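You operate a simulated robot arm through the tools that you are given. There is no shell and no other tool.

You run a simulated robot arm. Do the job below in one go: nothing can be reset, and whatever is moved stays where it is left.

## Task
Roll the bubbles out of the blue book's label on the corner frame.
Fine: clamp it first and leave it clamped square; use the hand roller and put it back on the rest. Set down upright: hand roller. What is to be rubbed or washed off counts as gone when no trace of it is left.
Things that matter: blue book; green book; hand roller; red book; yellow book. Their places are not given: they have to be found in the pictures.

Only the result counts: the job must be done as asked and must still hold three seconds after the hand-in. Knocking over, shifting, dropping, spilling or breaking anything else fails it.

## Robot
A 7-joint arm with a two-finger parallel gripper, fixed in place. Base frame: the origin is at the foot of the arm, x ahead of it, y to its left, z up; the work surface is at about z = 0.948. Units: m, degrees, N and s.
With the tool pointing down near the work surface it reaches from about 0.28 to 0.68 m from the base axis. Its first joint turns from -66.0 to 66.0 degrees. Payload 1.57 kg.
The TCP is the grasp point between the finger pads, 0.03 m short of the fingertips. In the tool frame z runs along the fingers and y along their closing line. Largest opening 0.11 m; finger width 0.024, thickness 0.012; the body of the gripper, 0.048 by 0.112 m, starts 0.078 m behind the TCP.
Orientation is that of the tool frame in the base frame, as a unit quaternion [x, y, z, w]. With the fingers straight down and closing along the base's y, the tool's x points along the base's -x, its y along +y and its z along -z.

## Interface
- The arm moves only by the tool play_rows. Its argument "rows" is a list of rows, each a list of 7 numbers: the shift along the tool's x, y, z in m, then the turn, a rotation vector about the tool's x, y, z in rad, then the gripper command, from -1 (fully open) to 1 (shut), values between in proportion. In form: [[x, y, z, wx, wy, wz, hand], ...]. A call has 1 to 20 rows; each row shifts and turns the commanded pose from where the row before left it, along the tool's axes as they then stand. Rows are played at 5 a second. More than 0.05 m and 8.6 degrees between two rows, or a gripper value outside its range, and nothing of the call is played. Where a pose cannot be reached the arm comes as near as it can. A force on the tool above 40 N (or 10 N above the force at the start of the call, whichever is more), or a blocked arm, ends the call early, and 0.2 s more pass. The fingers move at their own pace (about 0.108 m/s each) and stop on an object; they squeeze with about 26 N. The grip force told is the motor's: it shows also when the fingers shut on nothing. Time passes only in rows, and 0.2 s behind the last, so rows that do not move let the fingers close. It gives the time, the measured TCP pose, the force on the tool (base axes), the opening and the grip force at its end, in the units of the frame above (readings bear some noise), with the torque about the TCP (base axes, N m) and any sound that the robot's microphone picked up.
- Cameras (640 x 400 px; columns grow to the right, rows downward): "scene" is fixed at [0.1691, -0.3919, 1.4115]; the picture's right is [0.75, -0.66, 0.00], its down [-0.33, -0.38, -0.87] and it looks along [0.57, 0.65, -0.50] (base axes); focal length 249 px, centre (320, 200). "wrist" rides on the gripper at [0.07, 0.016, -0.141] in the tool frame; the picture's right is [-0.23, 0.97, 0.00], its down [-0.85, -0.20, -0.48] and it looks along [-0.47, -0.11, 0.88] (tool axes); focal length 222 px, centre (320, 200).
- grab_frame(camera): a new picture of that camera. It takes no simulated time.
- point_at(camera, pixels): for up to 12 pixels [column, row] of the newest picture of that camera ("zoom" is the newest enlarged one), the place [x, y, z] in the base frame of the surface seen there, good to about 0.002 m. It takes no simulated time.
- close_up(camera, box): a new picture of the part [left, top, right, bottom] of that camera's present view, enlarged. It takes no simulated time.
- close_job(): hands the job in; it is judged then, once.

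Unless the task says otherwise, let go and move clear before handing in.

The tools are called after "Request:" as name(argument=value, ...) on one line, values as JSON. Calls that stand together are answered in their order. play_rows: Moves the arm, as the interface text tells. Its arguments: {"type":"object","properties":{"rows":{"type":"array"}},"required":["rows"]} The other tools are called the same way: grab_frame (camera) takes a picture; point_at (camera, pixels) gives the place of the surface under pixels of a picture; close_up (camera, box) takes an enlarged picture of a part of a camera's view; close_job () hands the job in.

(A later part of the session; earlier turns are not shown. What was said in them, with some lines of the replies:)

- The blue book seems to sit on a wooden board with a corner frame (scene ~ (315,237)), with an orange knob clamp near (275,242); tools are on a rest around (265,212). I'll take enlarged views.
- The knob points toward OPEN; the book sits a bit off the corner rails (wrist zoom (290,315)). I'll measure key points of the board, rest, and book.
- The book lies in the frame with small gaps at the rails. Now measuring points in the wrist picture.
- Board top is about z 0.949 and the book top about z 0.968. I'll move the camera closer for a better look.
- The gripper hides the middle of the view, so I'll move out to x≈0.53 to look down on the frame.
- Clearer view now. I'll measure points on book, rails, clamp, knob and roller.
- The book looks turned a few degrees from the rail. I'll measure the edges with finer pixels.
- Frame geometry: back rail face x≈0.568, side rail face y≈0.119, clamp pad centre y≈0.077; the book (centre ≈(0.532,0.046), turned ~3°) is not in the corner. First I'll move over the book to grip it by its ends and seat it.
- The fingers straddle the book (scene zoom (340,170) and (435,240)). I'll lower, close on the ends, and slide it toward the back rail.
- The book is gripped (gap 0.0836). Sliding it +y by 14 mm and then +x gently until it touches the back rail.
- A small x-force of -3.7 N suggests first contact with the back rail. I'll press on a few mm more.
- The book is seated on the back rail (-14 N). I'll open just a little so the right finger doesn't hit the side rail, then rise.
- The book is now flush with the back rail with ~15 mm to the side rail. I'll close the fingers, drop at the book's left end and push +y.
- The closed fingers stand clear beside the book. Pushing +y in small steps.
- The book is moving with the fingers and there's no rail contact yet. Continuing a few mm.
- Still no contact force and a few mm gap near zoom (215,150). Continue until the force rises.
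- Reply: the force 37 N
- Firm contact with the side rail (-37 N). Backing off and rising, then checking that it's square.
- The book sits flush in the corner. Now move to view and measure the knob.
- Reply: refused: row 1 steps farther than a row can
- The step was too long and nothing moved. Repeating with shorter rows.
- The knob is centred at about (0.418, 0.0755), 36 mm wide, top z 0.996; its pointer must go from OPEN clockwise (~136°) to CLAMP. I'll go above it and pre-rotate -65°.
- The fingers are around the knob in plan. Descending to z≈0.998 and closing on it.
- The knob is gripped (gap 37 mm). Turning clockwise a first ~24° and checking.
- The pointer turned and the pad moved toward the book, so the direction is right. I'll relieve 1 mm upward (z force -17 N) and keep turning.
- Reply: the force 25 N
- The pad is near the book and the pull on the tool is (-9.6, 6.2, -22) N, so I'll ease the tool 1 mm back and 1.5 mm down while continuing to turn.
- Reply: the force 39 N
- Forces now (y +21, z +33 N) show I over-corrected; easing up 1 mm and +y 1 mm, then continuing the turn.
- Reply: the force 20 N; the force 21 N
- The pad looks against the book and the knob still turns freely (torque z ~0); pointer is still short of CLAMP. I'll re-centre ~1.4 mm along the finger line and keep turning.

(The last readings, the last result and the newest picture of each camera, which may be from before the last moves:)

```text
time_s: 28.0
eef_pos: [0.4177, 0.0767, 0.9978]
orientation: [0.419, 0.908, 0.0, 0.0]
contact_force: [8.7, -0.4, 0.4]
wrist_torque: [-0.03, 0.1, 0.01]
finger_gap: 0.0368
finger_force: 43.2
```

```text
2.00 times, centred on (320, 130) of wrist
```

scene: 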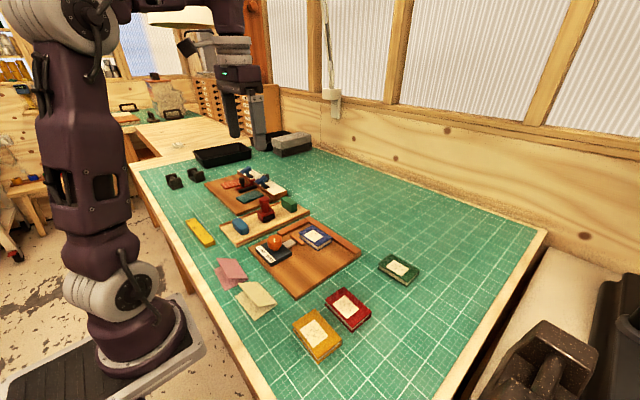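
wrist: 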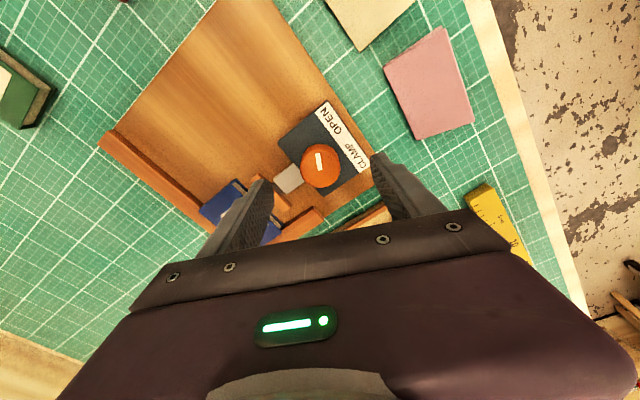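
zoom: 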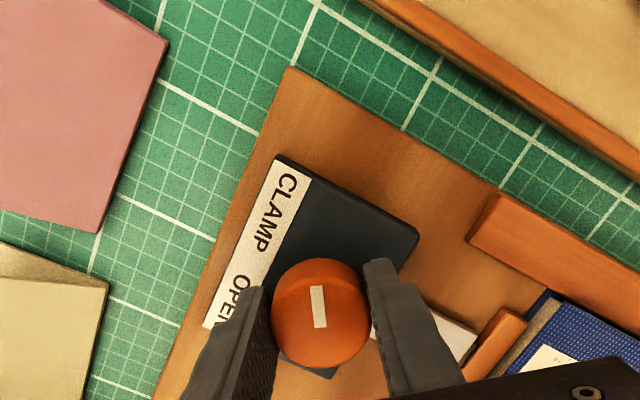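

Forces are low now and the pointer is approaching the CLAMP word. Turning about 17° more.

Request:
play_rows(rows=[[0, 0, 0, 0, 0, 0.1, 0.8], [0, 0, 0, 0, 0, 0.1, 0.8], [0, 0, 0, 0, 0, 0.1, 0.8], [0, 0, 0, 0, 0, 0, 0.8]])

Request:
close_up(camera="wrist", box=[220, 30, 420, 230])

```text
time_s: 29.0
eef_pos: [0.4183, 0.0773, 0.9986]
orientation: [0.551, 0.834, 0.001, 0.0]
contact_force: [7.3, 5.2, -4.4]
wrist_torque: [0.07, -0.24, 0.27]
finger_gap: 0.0371
finger_force: 43.4
```

```text
2.00 times, centred on (320, 130) of wrist
```

zoom: 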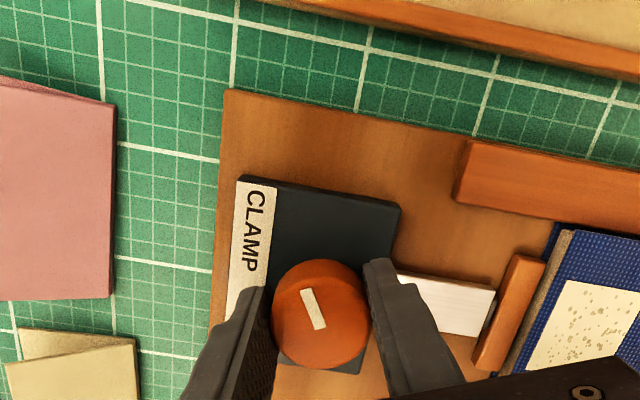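

Torque about z rose to 0.27 N m and the pointer slipped in the fingers: end stop at CLAMP reached. Releasing and rising, then checking.

Request:
play_rows(rows=[[0, 0, 0, 0, 0, -0.03, 0.3], [0, 0, 0, 0, 0, 0, -0.4], [0, 0, 0, 0, 0, 0, -0.4], [0, 0, -0.03, 0, 0, 0, -0.4], [0, 0, -0.05, 0, 0, 0, -0.4], [0, 0, -0.04, 0, 0, 0, -1], [0, 0, 0, 0, 0, -0.14, -1], [0, 0, 0, 0, 0, -0.14, -1], [0, 0, 0, 0, 0, -0.14, -1], [0, 0, 0, 0, 0, -0.14, -1], [0, 0, 0, 0, 0, -0.14, -1], [0, 0, 0, 0, 0, -0.14, -1], [0, 0, 0, 0, 0, -0.14, -1], [0, 0, 0, 0, 0, -0.14, -1], [0, 0, 0, 0, 0, 0, -1]])

Request:
close_up(camera="scene", box=[235, 190, 335, 265])

Request:
close_up(camera="scene", box=[280, 205, 350, 255])

```text
time_s: 32.2
eef_pos: [0.4186, 0.0769, 1.1188]
orientation: [0.006, 1.0, 0.0, 0.0]
contact_force: [0.3, 0.2, -0.6]
wrist_torque: [0.01, 0.0, -0.02]
finger_gap: 0.11
finger_force: 0.0
```

```text
5.33 times, centred on (285, 228) of scene
```

zoom: 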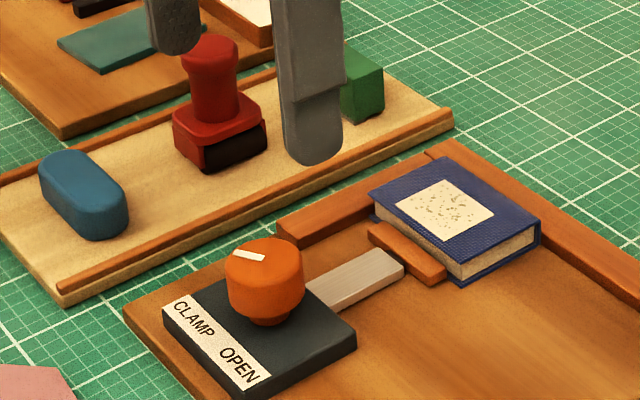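

```text
8.00 times, centred on (315, 230) of scene
```

zoom: 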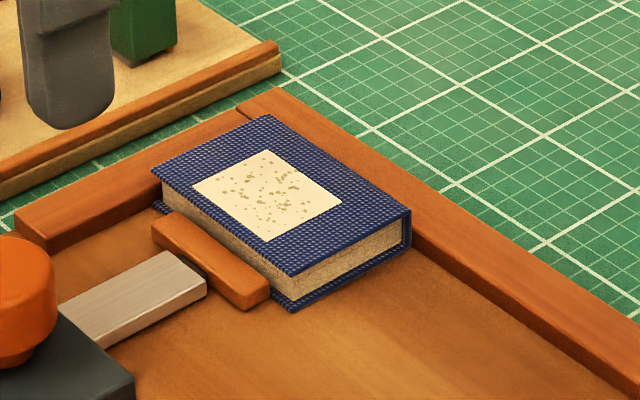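

The clamp pad presses the book and the pointer faces CLAMP. Now look at the roller closely; moving the camera over it.

Request:
play_rows(rows=[[-0.03, 0.035, 0, 0, 0, 0, -1], [-0.03, 0.035, 0, 0, 0, 0, -1], [-0.03, 0.035, 0, 0, 0, 0, -1], [-0.03, 0.035, 0, 0, 0, 0, -1], [-0.01, 0, 0, 0, 0, 0, -1], [0, 0, 0, 0, 0, 0, -1]])

Request:
grab_frame(camera="wrist")

Request:
close_up(camera="scene", box=[250, 190, 290, 225])

```text
time_s: 33.6
eef_pos: [0.55, 0.2145, 1.1176]
orientation: [0.007, 1.0, 0.0, 0.0]
contact_force: [0.0, 0.0, -0.3]
wrist_torque: [0.0, -0.02, 0.0]
finger_gap: 0.1098
finger_force: 0.1
```

```text
taken
```

wrist: 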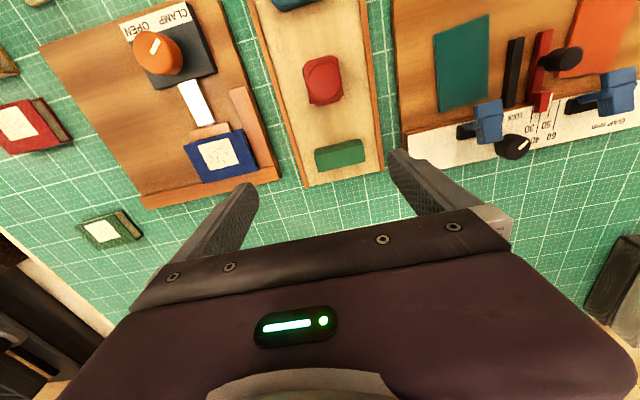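

```text
11.43 times, centred on (270, 208) of scene
```

zoom: 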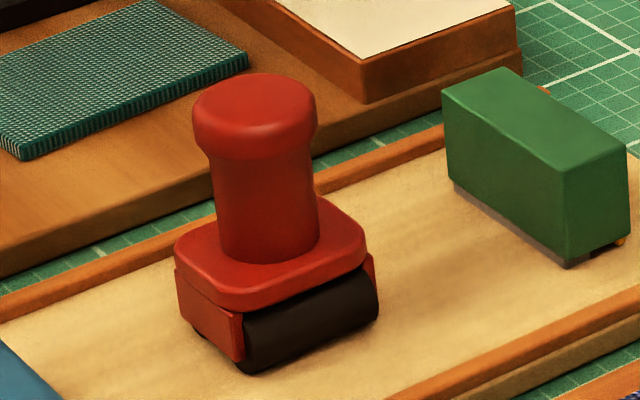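

The red tool is the hand roller: black drum with its axis along x, so it rolls along y. Measuring its handle and body.

Request:
close_up(camera="wrist", box=[280, 30, 370, 130])

Request:
point_at(camera="zoom", pixels=[[320, 200]])

Request:
close_up(camera="wrist", box=[180, 120, 290, 200])

```text
4.00 times, centred on (325, 80) of wrist
```

zoom: 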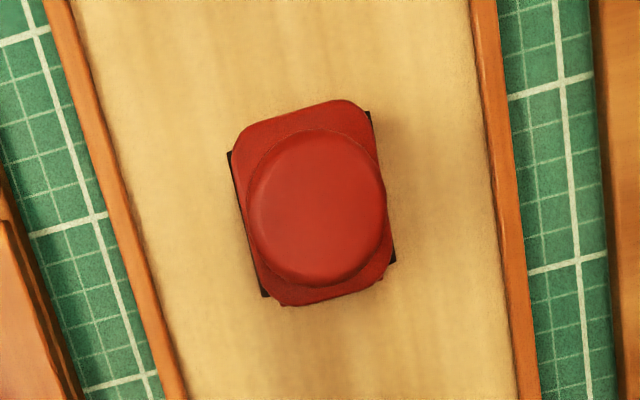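

```text
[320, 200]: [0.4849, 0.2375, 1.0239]
```

```text
5.00 times, centred on (235, 160) of wrist
```

zoom: 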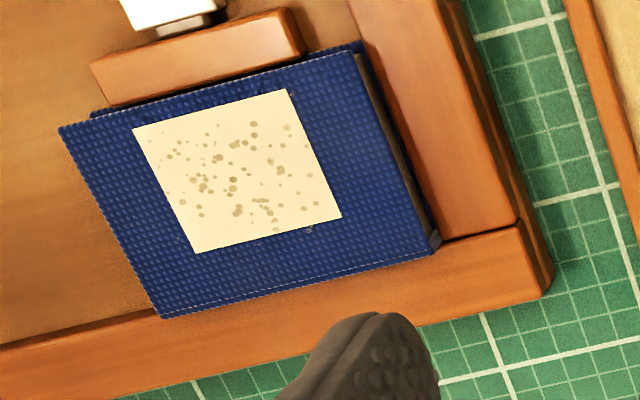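

Taking precise points on the book (this zoom), then on the roller.

Request:
point_at(camera="zoom", pixels=[[65, 130], [352, 52], [428, 250], [163, 312], [135, 130], [285, 93], [338, 215], [200, 250], [20, 345], [440, 247], [400, 120], [300, 50]])

Request:
close_up(camera="wrist", box=[280, 30, 370, 130])

Request:
point_at(camera="zoom", pixels=[[318, 205], [252, 205], [384, 205], [318, 135], [318, 278], [240, 135], [368, 120], [284, 300], [385, 272], [262, 125], [150, 200], [230, 160]])

```text
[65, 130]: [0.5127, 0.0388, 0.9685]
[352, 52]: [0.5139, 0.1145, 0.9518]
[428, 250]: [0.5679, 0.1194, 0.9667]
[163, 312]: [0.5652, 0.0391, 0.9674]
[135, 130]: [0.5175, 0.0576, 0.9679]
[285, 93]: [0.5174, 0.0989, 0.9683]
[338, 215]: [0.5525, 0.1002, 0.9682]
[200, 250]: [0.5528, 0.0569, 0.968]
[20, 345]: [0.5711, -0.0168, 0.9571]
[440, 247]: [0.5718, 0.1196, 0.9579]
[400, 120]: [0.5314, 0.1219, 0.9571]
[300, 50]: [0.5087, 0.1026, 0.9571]
```

```text
4.00 times, centred on (325, 80) of wrist
```

zoom: 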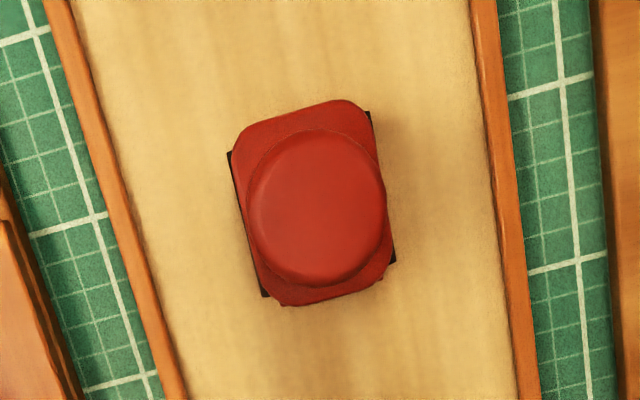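

```text
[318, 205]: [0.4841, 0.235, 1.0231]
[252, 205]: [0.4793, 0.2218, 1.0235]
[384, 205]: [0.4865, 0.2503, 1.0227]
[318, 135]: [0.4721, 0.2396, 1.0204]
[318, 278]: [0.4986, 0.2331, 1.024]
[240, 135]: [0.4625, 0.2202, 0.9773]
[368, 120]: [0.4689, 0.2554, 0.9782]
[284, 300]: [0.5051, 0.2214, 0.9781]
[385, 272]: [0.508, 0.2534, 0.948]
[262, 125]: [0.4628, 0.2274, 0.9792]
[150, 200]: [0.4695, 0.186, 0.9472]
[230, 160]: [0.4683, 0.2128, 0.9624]
```

The book is square (near corners x 0.513, left edge y 0.039); label spans x 0.518–0.553, y 0.057–0.100, top z 0.968. Roller cap centre ≈(0.485, 0.236), top 1.024; moving above it.

Request:
play_rows(rows=[[0.035, 0.0215, 0, 0, 0, -0.014, -1], [0.0305, 0.0, 0, 0, 0, 0, -1], [0, 0, 0.04, 0, 0, 0, -1], [0, 0, 0.0, 0, 0, 0, -1], [0, 0, 0, 0, 0, 0, -1]])

Request:
close_up(camera="scene", box=[220, 150, 320, 240])

Request:
grab_frame(camera="wrist")

```text
time_s: 34.8
eef_pos: [0.4854, 0.2356, 1.0803]
orientation: [0.001, 1.0, 0.0, -0.001]
contact_force: [-0.1, 0.7, -0.6]
wrist_torque: [0.01, -0.02, -0.02]
finger_gap: 0.1098
finger_force: 0.0
```

```text
4.44 times, centred on (270, 195) of scene
```

zoom: 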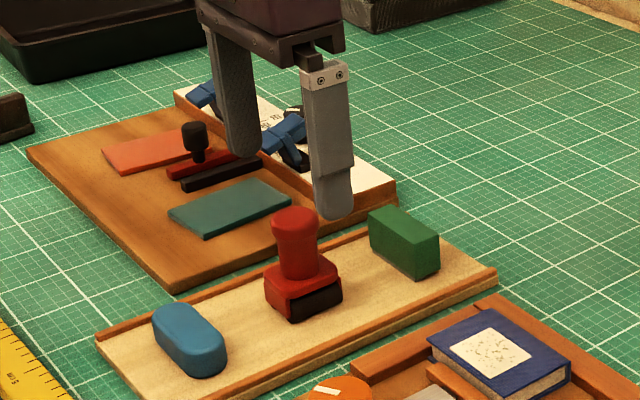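

```text
taken
```

wrist: 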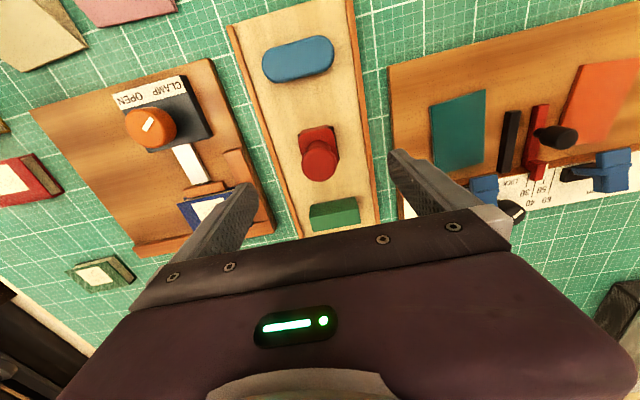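

The roller is centred between the fingers. Measuring the cap once more before descending.

Request:
point_at(camera="wrist", pixels=[[320, 160], [303, 163], [338, 157], [318, 147], [322, 178], [302, 130], [333, 127]])

Request:
play_rows(rows=[[0, 0, 0.02, 0, 0, 0, -0.6], [0, 0, 0.02, 0, 0, 0, -0.4], [0, 0, 0.015, 0, 0, 0, -0.2], [0, 0, 0, 0, 0, 0, -0.2]])

Request:
close_up(camera="scene", box=[230, 170, 310, 230])

```text
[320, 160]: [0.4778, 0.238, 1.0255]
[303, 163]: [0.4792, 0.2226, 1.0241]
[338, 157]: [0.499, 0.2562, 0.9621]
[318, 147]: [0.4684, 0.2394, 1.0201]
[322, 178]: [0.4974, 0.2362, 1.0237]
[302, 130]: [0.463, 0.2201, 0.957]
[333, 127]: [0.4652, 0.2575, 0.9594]
```

```text
time_s: 35.8
eef_pos: [0.4848, 0.2355, 1.0223]
orientation: [0.0, 1.0, 0.001, 0.0]
contact_force: [0.0, 0.1, 0.0]
wrist_torque: [-0.01, -0.01, 0.0]
finger_gap: 0.0661
finger_force: 0.0
```

```text
6.67 times, centred on (270, 200) of scene
```

zoom: 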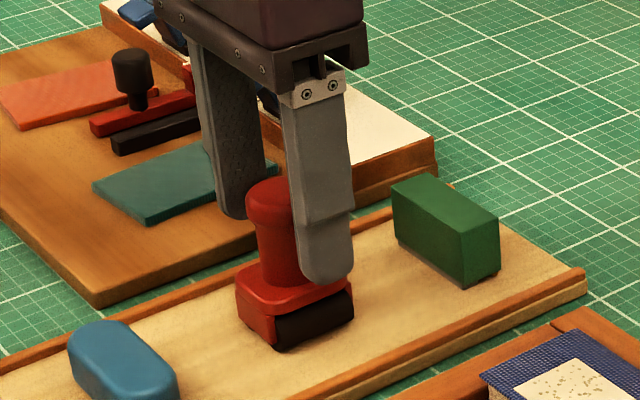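

The fingers are beside the handle, tips just above the body. Small centring move, down 9 mm, close.

Request:
play_rows(rows=[[0.0015, 0.002, 0.008, 0, 0, 0, -0.2], [0, 0, 0, 0, 0, 0, 0.1], [0, 0, 0, 0, 0, 0, 0.4], [0, 0, 0, 0, 0, 0, 0.9], [0, 0, 0, 0, 0, 0, 0.9]])

Request:
close_up(camera="scene", box=[230, 170, 310, 230])

```text
time_s: 37.0
eef_pos: [0.4834, 0.2383, 1.0155]
orientation: [0.0, 1.0, 0.0, 0.0]
contact_force: [0.4, 0.3, -0.6]
wrist_torque: [0.03, -0.03, -0.01]
finger_gap: 0.0326
finger_force: 26.0
```

```text
6.67 times, centred on (270, 200) of scene
```

zoom: 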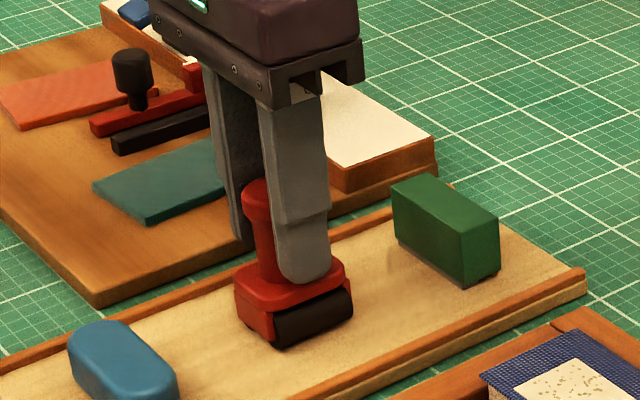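

The roller is gripped at TCP (0.4834, 0.2383, 1.0155). Lifting straight up 55 mm and checking.

Request:
play_rows(rows=[[0, 0, -0.01, 0, 0, 0, 0.9], [0, 0, -0.02, 0, 0, 0, 0.9], [0, 0, -0.025, 0, 0, 0, 0.9], [0, 0, 0, 0, 0, 0, 0.9]])

Request:
close_up(camera="scene", box=[230, 150, 330, 230])

Request:
grab_frame(camera="wrist")

```text
time_s: 38.0
eef_pos: [0.4829, 0.2384, 1.0693]
orientation: [0.0, 1.0, -0.001, -0.001]
contact_force: [0.7, -0.1, -1.7]
wrist_torque: [-0.02, 0.02, -0.04]
finger_gap: 0.033
finger_force: 26.2
```

```text
5.00 times, centred on (280, 190) of scene
```

zoom: 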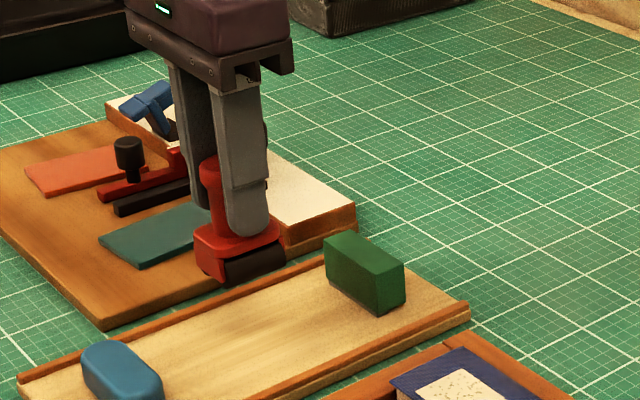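

```text
taken
```

wrist: 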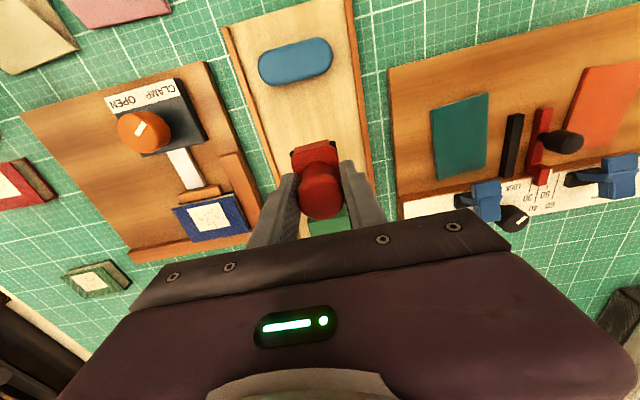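

The roller is held upright. Measuring the body relative to the TCP before moving over the book.

Request:
close_up(camera="wrist", box=[275, 130, 365, 220])

Request:
close_up(camera="scene", box=[255, 175, 305, 215])

Request:
point_at(camera="zoom", pixels=[[175, 190], [290, 245], [410, 195], [290, 310], [330, 300], [180, 260], [410, 235]])

```text
4.44 times, centred on (320, 175) of wrist
```

zoom: 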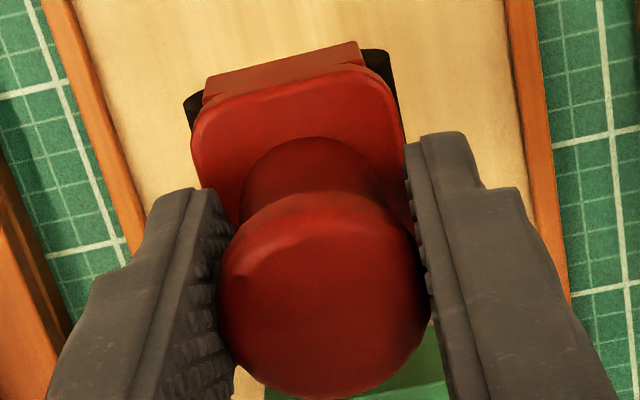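

```text
10.00 times, centred on (280, 195) of scene
```

zoom: 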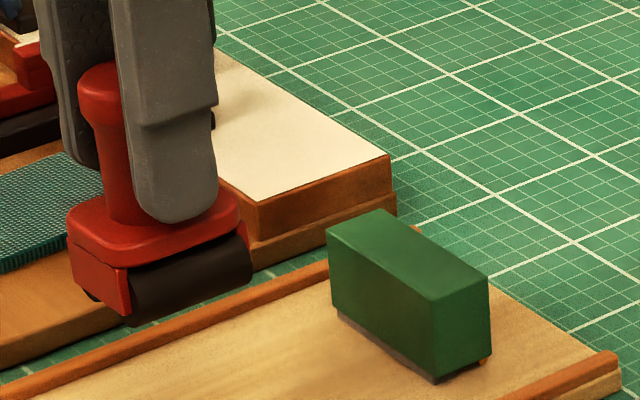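

```text
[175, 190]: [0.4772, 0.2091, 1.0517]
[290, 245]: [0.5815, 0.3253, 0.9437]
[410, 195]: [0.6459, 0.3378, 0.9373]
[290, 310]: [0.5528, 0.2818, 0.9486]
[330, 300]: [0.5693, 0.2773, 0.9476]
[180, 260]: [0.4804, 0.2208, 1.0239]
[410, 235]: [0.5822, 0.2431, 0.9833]
```

Measuring the drum's ends in this zoom.

Request:
point_at(camera="zoom", pixels=[[138, 290], [242, 260], [190, 275], [190, 296], [75, 265], [72, 240], [122, 290], [238, 222], [175, 262]])

```text
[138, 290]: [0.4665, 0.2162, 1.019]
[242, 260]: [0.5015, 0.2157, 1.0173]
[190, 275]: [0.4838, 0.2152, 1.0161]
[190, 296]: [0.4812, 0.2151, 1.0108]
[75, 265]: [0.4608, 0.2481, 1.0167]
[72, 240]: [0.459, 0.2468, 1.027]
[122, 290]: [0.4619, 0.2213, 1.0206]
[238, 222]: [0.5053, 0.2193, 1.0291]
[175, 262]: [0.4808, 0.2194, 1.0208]
```

The drum is ~38 mm long, centred on the TCP in x. Moving to (0.535, 0.108) above the book's right part, then lowering to just above.

Request:
play_rows(rows=[[-0.02, -0.03, 0, 0, 0, 0, 0.9], [-0.02, -0.035, 0, 0, 0, 0, 0.9], [-0.012, -0.035, 0, 0, 0, 0, 0.9], [0, -0.03, 0, 0, 0, 0, 0.9], [0, 0, 0.02, 0, 0, 0, 0.9], [0, 0, 0.006, 0, 0, 0, 0.9], [0, 0, 0, 0, 0, 0, 0.9]])

Request:
close_up(camera="scene", box=[270, 180, 360, 260])

Request:
close_up(camera="wrist", box=[240, 100, 400, 220])

```text
time_s: 39.6
eef_pos: [0.5357, 0.1089, 1.045]
orientation: [0.0, 1.0, 0.0, 0.0]
contact_force: [1.3, 0.7, -1.7]
wrist_torque: [0.02, 0.01, 0.01]
finger_gap: 0.0329
finger_force: 25.9
```

```text
5.00 times, centred on (315, 220) of scene
```

zoom: 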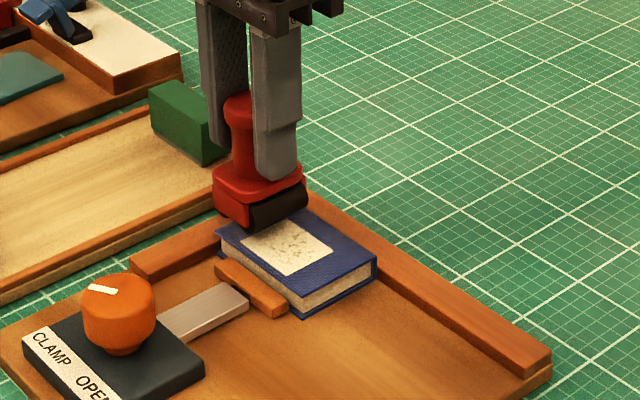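

```text
3.33 times, centred on (320, 160) of wrist
```

zoom: 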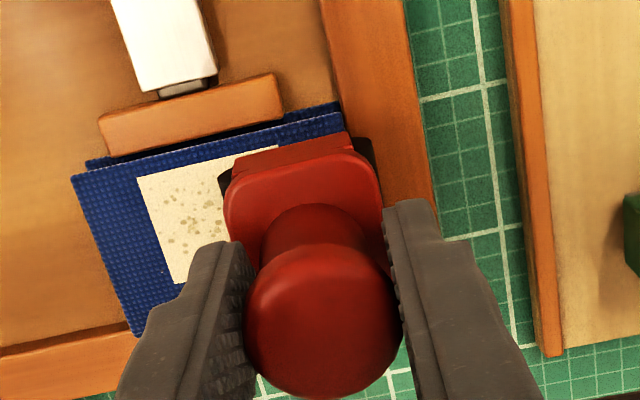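

The roller hovers over the right end of the label. Lowering gently to contact.

Request:
play_rows(rows=[[0, 0, 0.004, 0, 0, 0, 0.9], [0, 0, 0.003, 0, 0, 0, 0.9], [0, 0, 0.001, 0, 0, 0, 0.9], [0, 0, 0, 0, 0, 0, 0.9]])

```text
time_s: 40.6
eef_pos: [0.5351, 0.1084, 1.0367]
orientation: [0.001, 1.0, 0.0, 0.0]
contact_force: [0.8, 0.5, -1.2]
wrist_torque: [-0.02, -0.04, 0.04]
finger_gap: 0.0328
finger_force: 25.7
```

Request:
play_rows(rows=[[0, 0, 0.001, 0, 0, 0, 0.9], [0, 0, 0.001, 0, 0, 0, 0.9], [0, 0, 0, 0, 0, 0, 0.9]])

```text
time_s: 41.4
eef_pos: [0.535, 0.1074, 1.0346]
orientation: [0.0, 1.0, 0.0, 0.001]
contact_force: [0.3, 0.7, 7.9]
wrist_torque: [0.12, 0.06, -0.05]
finger_gap: 0.0328
finger_force: 25.8
```

Contact at about 8 N. Rolling along -y across the label to y≈0.046.

Request:
play_rows(rows=[[0, -0.005, 0.0005, 0, 0, 0, 0.9], [0, -0.006, 0, 0, 0, 0, 0.9], [0, -0.006, 0, 0, 0, 0, 0.9], [0, -0.006, 0, 0, 0, 0, 0.9], [0, -0.006, 0, 0, 0, 0, 0.9], [0, -0.006, 0, 0, 0, 0, 0.9], [0, -0.006, 0, 0, 0, 0, 0.9], [0, -0.006, 0, 0, 0, 0, 0.9], [0, -0.006, 0, 0, 0, 0, 0.9], [0, -0.006, 0, 0, 0, 0, 0.9], [0, 0, 0, 0, 0, 0, 0.9]])

Request:
close_up(camera="wrist", box=[240, 80, 400, 220])

Request:
close_up(camera="scene", box=[270, 180, 360, 260])

```text
time_s: 43.8
eef_pos: [0.5352, 0.0488, 1.0337]
orientation: [0.0, 1.0, 0.0, 0.001]
contact_force: [0.4, 0.2, 1.1]
wrist_torque: [0.06, -0.01, -0.01]
finger_gap: 0.0328
finger_force: 26.2
```

```text
2.86 times, centred on (320, 150) of wrist
```

zoom: 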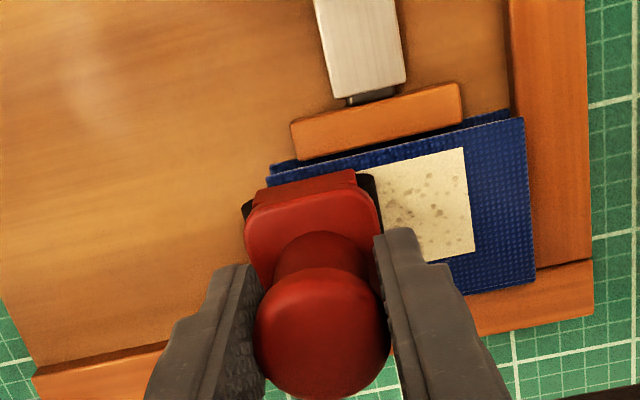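

```text
5.00 times, centred on (315, 220) of scene
```

zoom: 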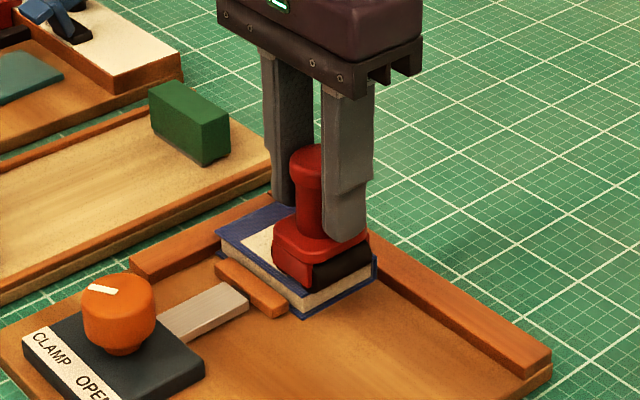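

The spots look fainter but still visible, and the force fell to ~1 N at the end. I'll press further and roll back.

Request:
play_rows(rows=[[0, 0.003, 0.001, 0, 0, 0, 0.9], [0, 0.003, 0.0005, 0, 0, 0, 0.9], [0, 0, 0, 0, 0, 0, 0.9]])

```text
time_s: 44.6
eef_pos: [0.5363, 0.0552, 1.0325]
orientation: [0.0, 1.0, 0.0, 0.002]
contact_force: [2.3, -2.4, 18.8]
wrist_torque: [-0.02, -0.06, 0.01]
finger_gap: 0.0331
finger_force: 25.8
```

Now ~19 N. Rolling +y across to y≈0.107.

Request:
play_rows(rows=[[0, 0.005, 0, 0, 0, 0, 0.9], [0, 0.005, 0, 0, 0, 0, 0.9], [0, 0.005, 0, 0, 0, 0, 0.9], [0, 0.005, 0, 0, 0, 0, 0.9], [0, 0.005, 0, 0, 0, 0, 0.9], [0, 0.005, 0, 0, 0, 0, 0.9], [0, 0.005, 0, 0, 0, 0, 0.9], [0, 0.005, 0, 0, 0, 0, 0.9], [0, 0.005, 0, 0, 0, 0, 0.9], [0, 0.005, 0, 0, 0, 0, 0.9], [0, 0, 0, 0, 0, 0, 0.9]])

Request:
close_up(camera="wrist", box=[240, 80, 400, 220])

Request:
close_up(camera="scene", box=[270, 180, 360, 260])

```text
time_s: 47.0
eef_pos: [0.5365, 0.1054, 1.0311]
orientation: [0.0, 1.0, 0.001, 0.0]
contact_force: [0.0, -5.3, 8.4]
wrist_torque: [-0.24, 0.01, 0.02]
finger_gap: 0.0329
finger_force: 26.3
```

```text
2.86 times, centred on (320, 150) of wrist
```

zoom: 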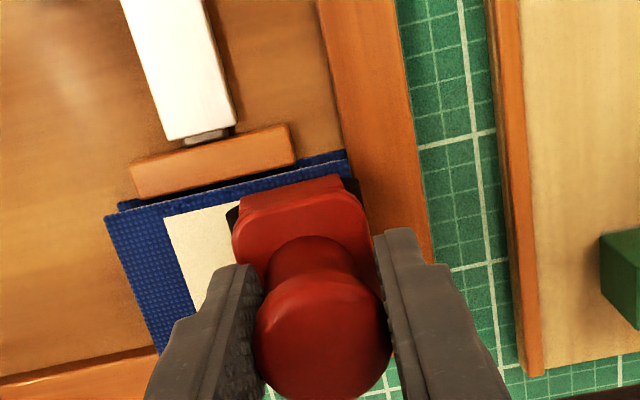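

```text
5.00 times, centred on (315, 220) of scene
```

zoom: 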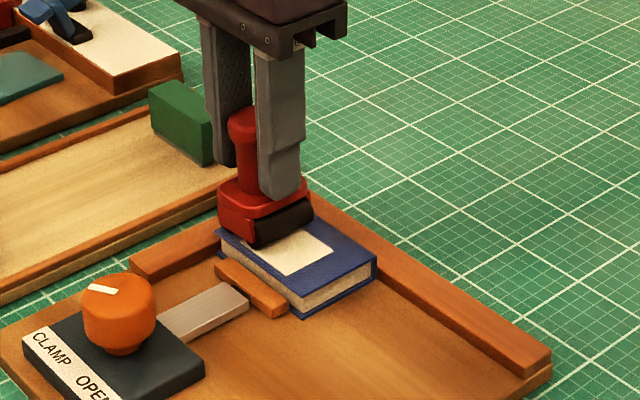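

The visible label part is clean now. I'll do another full pass in -y, shifted 2 mm in x, to cover edges.

Request:
play_rows(rows=[[0.001, -0.004, 0.0005, 0, 0, 0, 0.9], [0.001, -0.005, 0, 0, 0, 0, 0.9], [0.001, -0.005, 0, 0, 0, 0, 0.9], [0, -0.005, 0, 0, 0, 0, 0.9], [0, -0.005, 0, 0, 0, 0, 0.9], [0, -0.005, 0, 0, 0, 0, 0.9], [0, -0.005, 0, 0, 0, 0, 0.9], [0, -0.005, 0, 0, 0, 0, 0.9], [0, -0.005, 0, 0, 0, 0, 0.9], [0, -0.005, 0, 0, 0, 0, 0.9], [0, -0.005, 0, 0, 0, 0, 0.9], [0, 0, 0, 0, 0, 0, 0.9]])

Request:
close_up(camera="wrist", box=[240, 80, 400, 220])

Request:
close_up(camera="scene", box=[270, 180, 360, 260])

```text
time_s: 49.6
eef_pos: [0.5337, 0.0518, 1.0319]
orientation: [0.0, 1.0, 0.0, -0.001]
contact_force: [0.2, 0.0, -0.5]
wrist_torque: [0.0, -0.01, 0.02]
finger_gap: 0.0328
finger_force: 26.2
```

```text
2.86 times, centred on (320, 150) of wrist
```

zoom: 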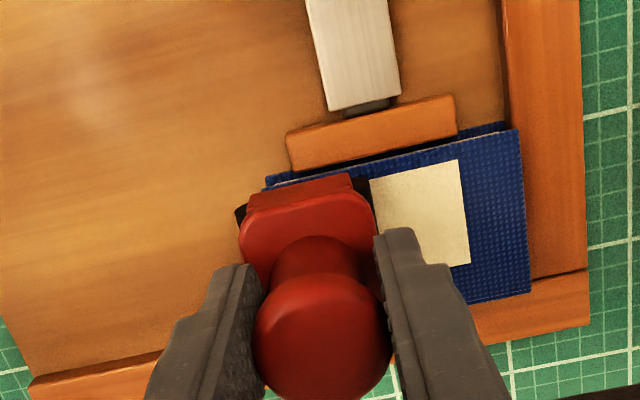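

```text
5.00 times, centred on (315, 220) of scene
```

zoom: 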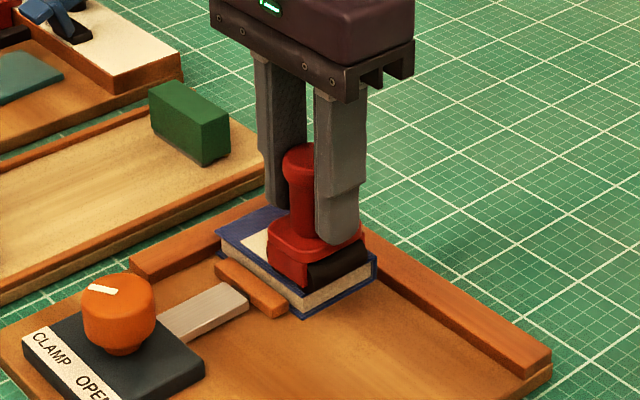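

Right part is clean. Pressing again and doing one more pass in +y with a slight +x shift, then I'll lift and inspect.

Request:
play_rows(rows=[[-0.001, -0.003, 0.001, 0, 0, 0, 0.9], [-0.001, 0.003, 0.0005, 0, 0, 0, 0.9], [-0.001, 0.005, 0, 0, 0, 0, 0.9], [0, 0.005, 0, 0, 0, 0, 0.9], [0, 0.005, 0, 0, 0, 0, 0.9], [0, 0.005, 0, 0, 0, 0, 0.9], [0, 0.005, 0, 0, 0, 0, 0.9], [0, 0.005, 0, 0, 0, 0, 0.9], [0, 0.005, 0, 0, 0, 0, 0.9], [0, 0.005, 0, 0, 0, 0, 0.9], [0, 0.005, 0, 0, 0, 0, 0.9], [0, 0.005, 0, 0, 0, 0, 0.9], [0, 0, -0.01, 0, 0, 0, 0.9], [0, 0, -0.03, 0, 0, 0, 0.9], [0, 0.02, 0, 0, 0, 0, 0.9], [0, 0, 0, 0, 0, 0, 0.9]])

Request:
close_up(camera="wrist", box=[180, 80, 380, 220])

Request:
close_up(camera="scene", box=[285, 210, 345, 255])

```text
time_s: 53.0
eef_pos: [0.5362, 0.1207, 1.0697]
orientation: [0.0, 1.0, 0.0, 0.0]
contact_force: [-0.2, 0.0, -1.0]
wrist_torque: [0.03, 0.01, 0.0]
finger_gap: 0.033
finger_force: 26.0
```

```text
2.86 times, centred on (280, 150) of wrist
```

zoom: 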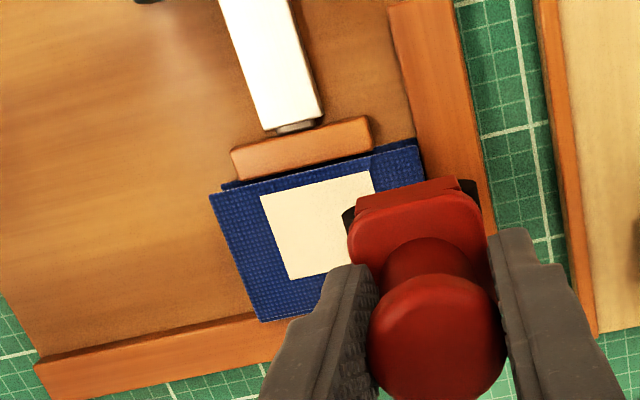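

```text
8.89 times, centred on (315, 232) of scene
```

zoom: 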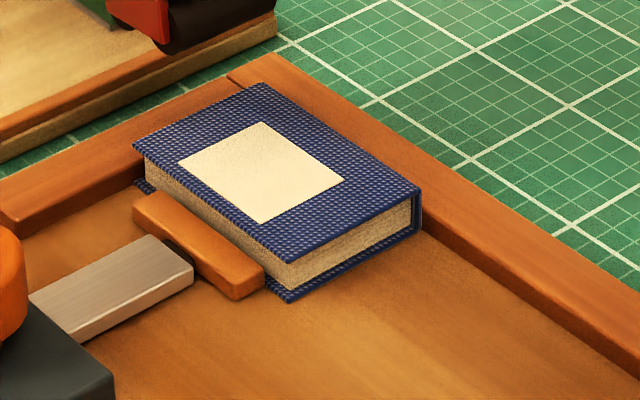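

The label looks clean in both views. Zooming further to look for faint traces.

Request:
close_up(camera="scene", box=[300, 220, 328, 238])

Request:
close_up(camera="wrist", box=[265, 135, 320, 185])

```text
16.00 times, centred on (314, 229) of scene
```

zoom: 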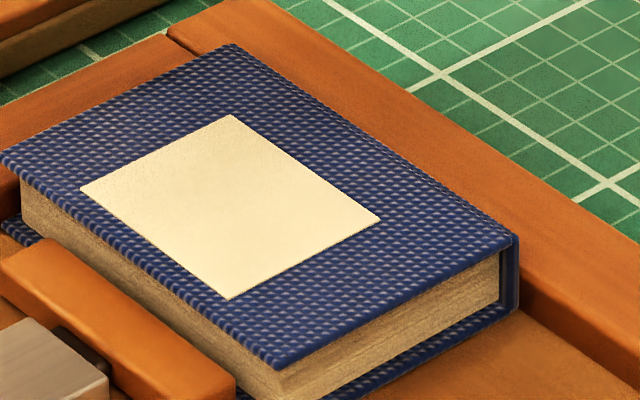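

```text
8.00 times, centred on (292, 160) of wrist
```

zoom: 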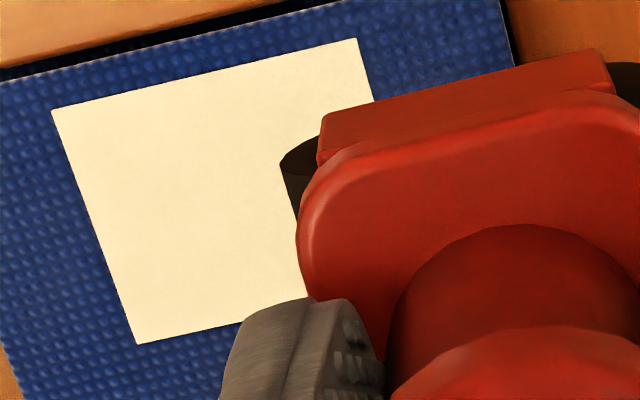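

No trace visible. As insurance I'll make one more firm pass both ways: back to y≈0.106 and lower to contact.

Request:
play_rows(rows=[[0.001, -0.015, 0, 0, 0, 0, 0.9], [0, 0, 0.02, 0, 0, 0, 0.9], [0, 0, 0.014, 0, 0, 0, 0.9], [0, 0, 0.003, 0, 0, 0, 0.9], [0, 0, 0.001, 0, 0, 0, 0.9], [0, 0, 0, 0, 0, 0, 0.9]])

```text
time_s: 54.4
eef_pos: [0.5347, 0.1061, 1.0324]
orientation: [0.0, 1.0, 0.0, 0.001]
contact_force: [0.1, 1.2, -1.7]
wrist_torque: [0.03, 0.0, 0.03]
finger_gap: 0.0332
finger_force: 25.6
```

Request:
play_rows(rows=[[0, 0, 0.001, 0, 0, 0, 0.9], [0, 0, 0.001, 0, 0, 0, 0.9], [0, 0, 0.0, 0, 0, 0, 0.9]])

```text
time_s: 55.2
eef_pos: [0.5348, 0.1065, 1.0312]
orientation: [0.001, 1.0, 0.0, 0.001]
contact_force: [-1.0, -0.6, 7.6]
wrist_torque: [0.03, 0.12, 0.04]
finger_gap: 0.0327
finger_force: 25.9
```

Contact again at 7.6 N. Rolling -y and back +y.

Request:
play_rows(rows=[[0, -0.004, 0.0005, 0, 0, 0, 0.9], [0, -0.006, 0.0, 0, 0, 0, 0.9], [0, -0.006, 0, 0, 0, 0, 0.9], [0, -0.006, 0, 0, 0, 0, 0.9], [0, -0.006, 0, 0, 0, 0, 0.9], [0, -0.006, 0, 0, 0, 0, 0.9], [0, -0.006, 0, 0, 0, 0, 0.9], [0, -0.006, 0, 0, 0, 0, 0.9], [0, -0.006, 0, 0, 0, 0, 0.9], [0, 0, 0.001, 0, 0, 0, 0.9], [0, 0.006, 0, 0, 0, 0, 0.9], [0, 0.006, 0, 0, 0, 0, 0.9], [0, 0.006, 0, 0, 0, 0, 0.9], [0, 0.006, 0, 0, 0, 0, 0.9], [0, 0.006, 0, 0, 0, 0, 0.9], [0, 0.006, 0, 0, 0, 0, 0.9], [0, 0.006, 0, 0, 0, 0, 0.9], [0, 0.006, 0, 0, 0, 0, 0.9], [0, 0.004, 0, 0, 0, 0, 0.9], [0, 0, 0, 0, 0, 0, 0.9]])

Request:
play_rows(rows=[[0, 0, -0.01, 0, 0, 0, 0.9], [0, 0, -0.03, 0, 0, 0, 0.9], [0, 0.03, 0, 0, 0, 0, 0.9], [0, 0.04, 0, 0, 0, 0, 0.9], [0, 0, 0, 0, 0, 0, 0.9]])

Request:
close_up(camera="scene", box=[300, 220, 328, 238])

Request:
close_up(camera="scene", box=[245, 170, 345, 240])

Request:
close_up(camera="wrist", box=[180, 80, 380, 220])

```text
time_s: 59.4
eef_pos: [0.534, 0.1057, 1.0305]
orientation: [0.0, 1.0, 0.0, 0.0]
contact_force: [-0.1, -6.2, 13.8]
wrist_torque: [-0.25, -0.02, -0.05]
finger_gap: 0.0326
finger_force: 25.7
```

```text
time_s: 60.6
eef_pos: [0.5353, 0.1746, 1.0686]
orientation: [0.0, 1.0, 0.001, 0.0]
contact_force: [-1.0, 0.0, -1.8]
wrist_torque: [0.01, -0.04, 0.0]
finger_gap: 0.0329
finger_force: 25.7
```

```text
16.00 times, centred on (314, 229) of scene
```

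zoom: 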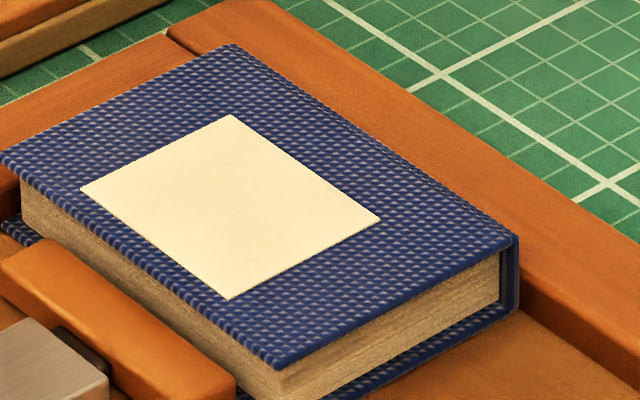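

```text
5.71 times, centred on (295, 205) of scene
```

zoom: 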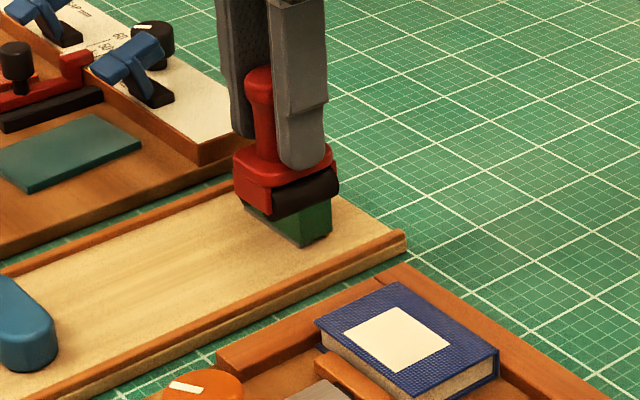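

```text
2.86 times, centred on (280, 150) of wrist
```

zoom: 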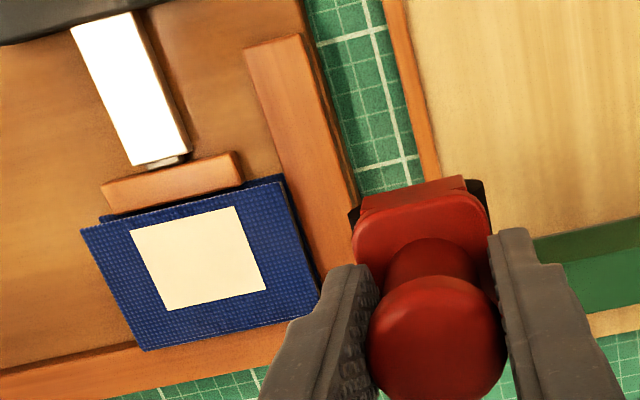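

The label is fully clean. Returning the roller: over to (0.4834, 0.2383), then down near the rest.

Request:
play_rows(rows=[[0.04, 0, 0, 0, 0, 0, 0.9], [0.012, 0.03, 0, 0, 0, 0, 0.9], [0, 0.0337, 0, 0, 0, 0, 0.9], [0, 0, 0.02, 0, 0, 0, 0.9], [0, 0, 0.02, 0, 0, 0, 0.9], [0, 0, 0.01, 0, 0, 0, 0.9], [0, 0, 0, 0, 0, 0, 0.9]])

Request:
close_up(camera="scene", box=[230, 170, 310, 230])

```text
time_s: 62.2
eef_pos: [0.4818, 0.239, 1.0182]
orientation: [-0.001, 1.0, 0.0, 0.0]
contact_force: [-0.3, 0.0, -1.9]
wrist_torque: [-0.03, -0.03, -0.03]
finger_gap: 0.0326
finger_force: 25.8
```

```text
6.67 times, centred on (270, 200) of scene
```

zoom: 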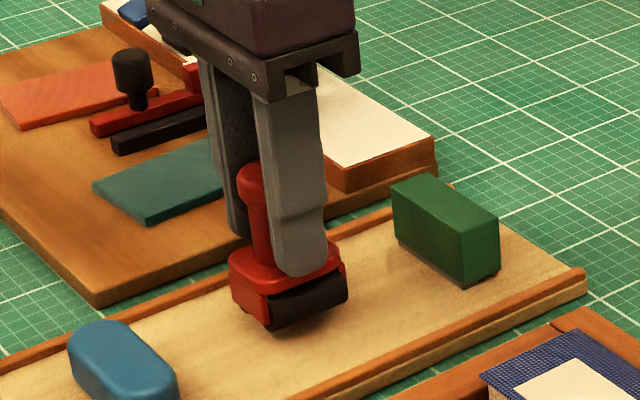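

The roller hovers a few mm above its place. Lowering in small steps until contact.

Request:
play_rows(rows=[[-0.0015, 0, 0.004, 0, 0, 0, 0.9], [0, 0, 0.002, 0, 0, 0, 0.9], [0, 0, 0.001, 0, 0, 0, 0.9], [0, 0, 0, 0, 0, 0, 0.9]])

Request:
close_up(camera="scene", box=[230, 170, 310, 230])

```text
time_s: 63.2
eef_pos: [0.4843, 0.2394, 1.0118]
orientation: [0.0, 1.0, 0.0, 0.0]
contact_force: [-0.6, -0.2, -1.3]
wrist_torque: [0.03, 0.01, -0.01]
finger_gap: 0.0329
finger_force: 26.0
```

```text
6.67 times, centred on (270, 200) of scene
```

zoom: 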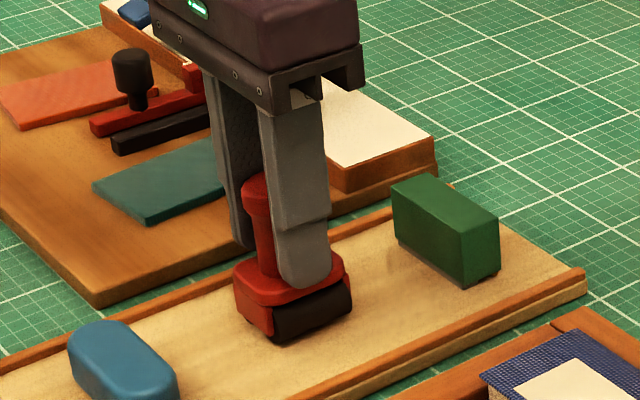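

Request:
play_rows(rows=[[0, 0, 0.001, 0, 0, 0, 0.9], [0, 0, 0.001, 0, 0, 0, 0.9], [0, 0, 0, 0, 0, 0, 0.9]])

```text
time_s: 64.0
eef_pos: [0.4845, 0.2402, 1.0101]
orientation: [0.0, 1.0, 0.0, -0.001]
contact_force: [-0.5, 0.6, -1.4]
wrist_torque: [0.0, 0.0, -0.03]
finger_gap: 0.0327
finger_force: 26.0
```

No contact yet (z force -1.4 N is the roller's weight). Another 1–2 mm.

Request:
play_rows(rows=[[0, 0, 0.001, 0, 0, 0, 0.9], [0, 0, 0, 0, 0, 0, 0.9]])

Request:
play_rows(rows=[[0, 0, 0.001, 0, 0, 0, 0.9], [0, 0, 0, 0, 0, 0, 0.9]])

Request:
close_up(camera="scene", box=[245, 190, 295, 230])

```text
time_s: 64.6
eef_pos: [0.4836, 0.2401, 1.0092]
orientation: [0.001, 1.0, 0.0, 0.0]
contact_force: [-4.5, -1.7, 17.7]
wrist_torque: [0.01, 0.3, 0.03]
finger_gap: 0.0326
finger_force: 25.8
```

```text
time_s: 65.2
eef_pos: [0.4845, 0.2385, 1.0094]
orientation: [0.0, 1.0, 0.001, 0.002]
contact_force: [-4.8, -5.6, 35.6]
wrist_torque: [0.01, 0.27, 0.0]
finger_gap: 0.0329
finger_force: 26.2
```

```text
10.00 times, centred on (270, 210) of scene
```

zoom: 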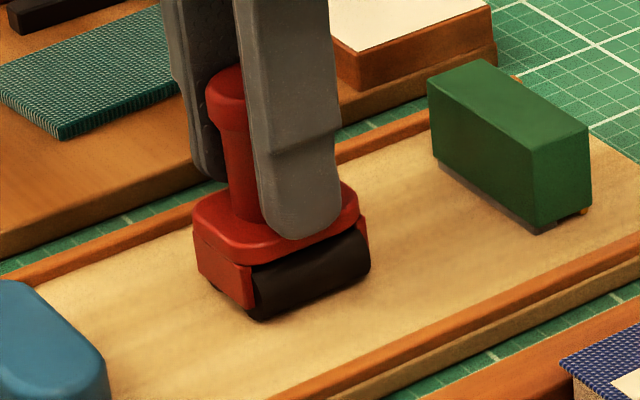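

Firmly on the rest (35 N). Easing up ~1.3 mm, then opening and rising straight.

Request:
play_rows(rows=[[0, 0, -0.0013, 0, 0, 0, 0.9], [0, 0, 0, 0, 0, 0, 0.9]])

Request:
play_rows(rows=[[0, 0, 0, 0, 0, 0, 0.3], [0, 0, 0, 0, 0, 0, 0.0], [0, 0, 0, 0, 0, 0, -0.3], [0, 0, -0.02, 0, 0, 0, -0.3], [0, 0, -0.04, 0, 0, 0, -0.3], [0, 0, -0.04, 0, 0, 0, -1], [0, 0, 0, 0, 0, 0, -1]])

Request:
close_up(camera="scene", box=[245, 190, 295, 230])

Request:
grab_frame(camera="scene")

Request:
grab_frame(camera="wrist")

```text
time_s: 65.8
eef_pos: [0.4844, 0.2397, 1.0089]
orientation: [0.0, 1.0, 0.0, 0.001]
contact_force: [2.3, -4.1, 20.5]
wrist_torque: [-0.17, -0.28, 0.0]
finger_gap: 0.0329
finger_force: 26.1
```

```text
time_s: 67.4
eef_pos: [0.4838, 0.2393, 1.1102]
orientation: [0.0, 1.0, 0.0, 0.0]
contact_force: [-0.2, 0.2, 0.0]
wrist_torque: [0.02, -0.04, -0.01]
finger_gap: 0.1101
finger_force: 0.1
```

```text
10.00 times, centred on (270, 210) of scene
```

zoom: 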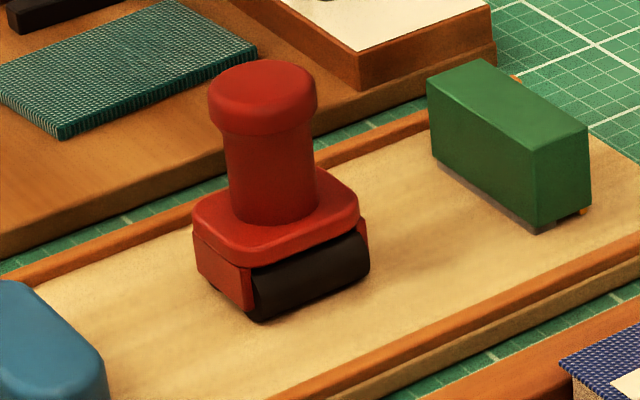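

```text
taken
```

scene: 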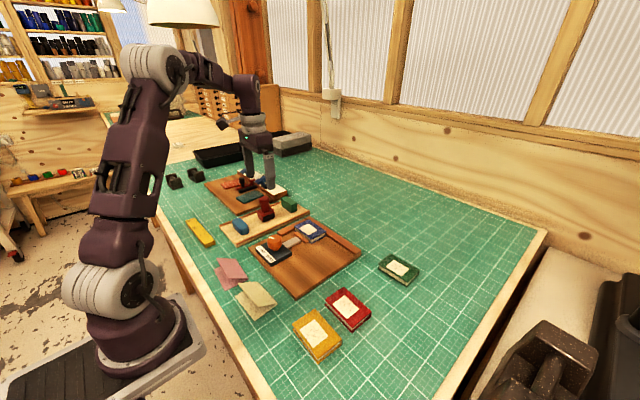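

```text
taken
```

wrist: 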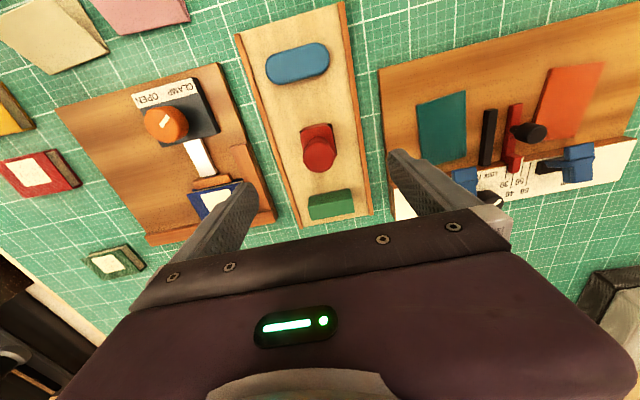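

The roller stands upright on the rest. A last look at the frame from above to verify clamp, squareness and label.

Request:
play_rows(rows=[[0, 0, -0.03, 0, 0, 0, -1], [-0.02, -0.04, 0, 0, 0, 0, -1], [-0.02, -0.04, 0, 0, 0, 0, -1], [-0.02, -0.04, 0, 0, 0, 0, -1], [0, -0.02, 0, 0, 0, 0, -1], [0, 0, 0, 0, 0, 0, -1]])

Request:
close_up(camera="wrist", box=[200, 0, 420, 200])

Request:
point_at(camera="zoom", pixels=[[320, 100]])

Request:
close_up(camera="scene", box=[245, 205, 365, 295])

```text
time_s: 68.8
eef_pos: [0.5437, 0.1011, 1.1389]
orientation: [0.0, 1.0, 0.0, 0.0]
contact_force: [0.0, 0.1, 0.6]
wrist_torque: [0.02, -0.01, -0.01]
finger_gap: 0.1099
finger_force: 0.0
```

```text
2.00 times, centred on (310, 100) of wrist
```

zoom: 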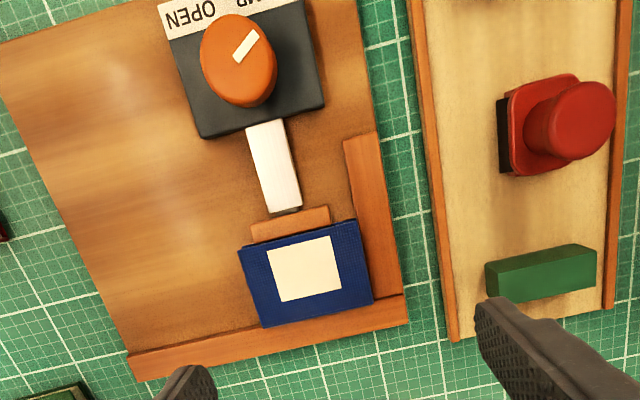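

```text
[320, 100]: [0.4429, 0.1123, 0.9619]
```

```text
4.44 times, centred on (305, 250) of scene
```

zoom: 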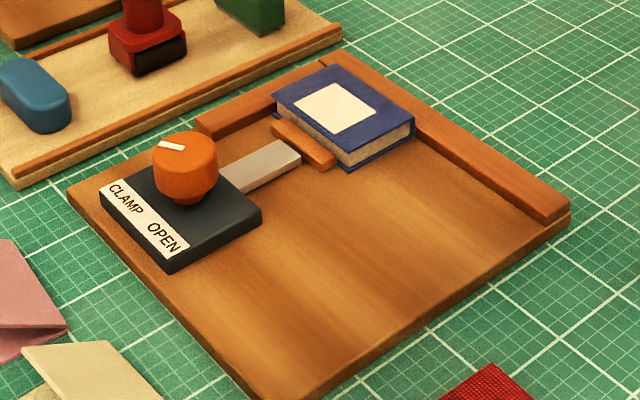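

The label is clean, and the book is flush in the corner with the pad on it and the knob at CLAMP. The roller is upright on its rest, nothing else has moved, and the gripper is empty and clear, so I'm handing in.

Request:
close_job()

```text
The job is handed in.
```

The blue book's label is rolled clean and the job is handed in. No bubbles showed in the enlarged views from either camera.

- **Book:** I slid it into the corner so it sits flush against both rails. The clamp is closed on it, with the knob turned to its stop at CLAMP.
- **Rolling:** It took six passes along the label. The first left faint marks. The visible label was clean after the second, and the rest were for safety.
- **Hand roller:** It is back on the rest, upright, within a millimetre or two of where it started.
- **Everything else:** In the last pictures, the corner frame, the other books and the other items on the rest look undisturbed. The gripper is empty and clear.
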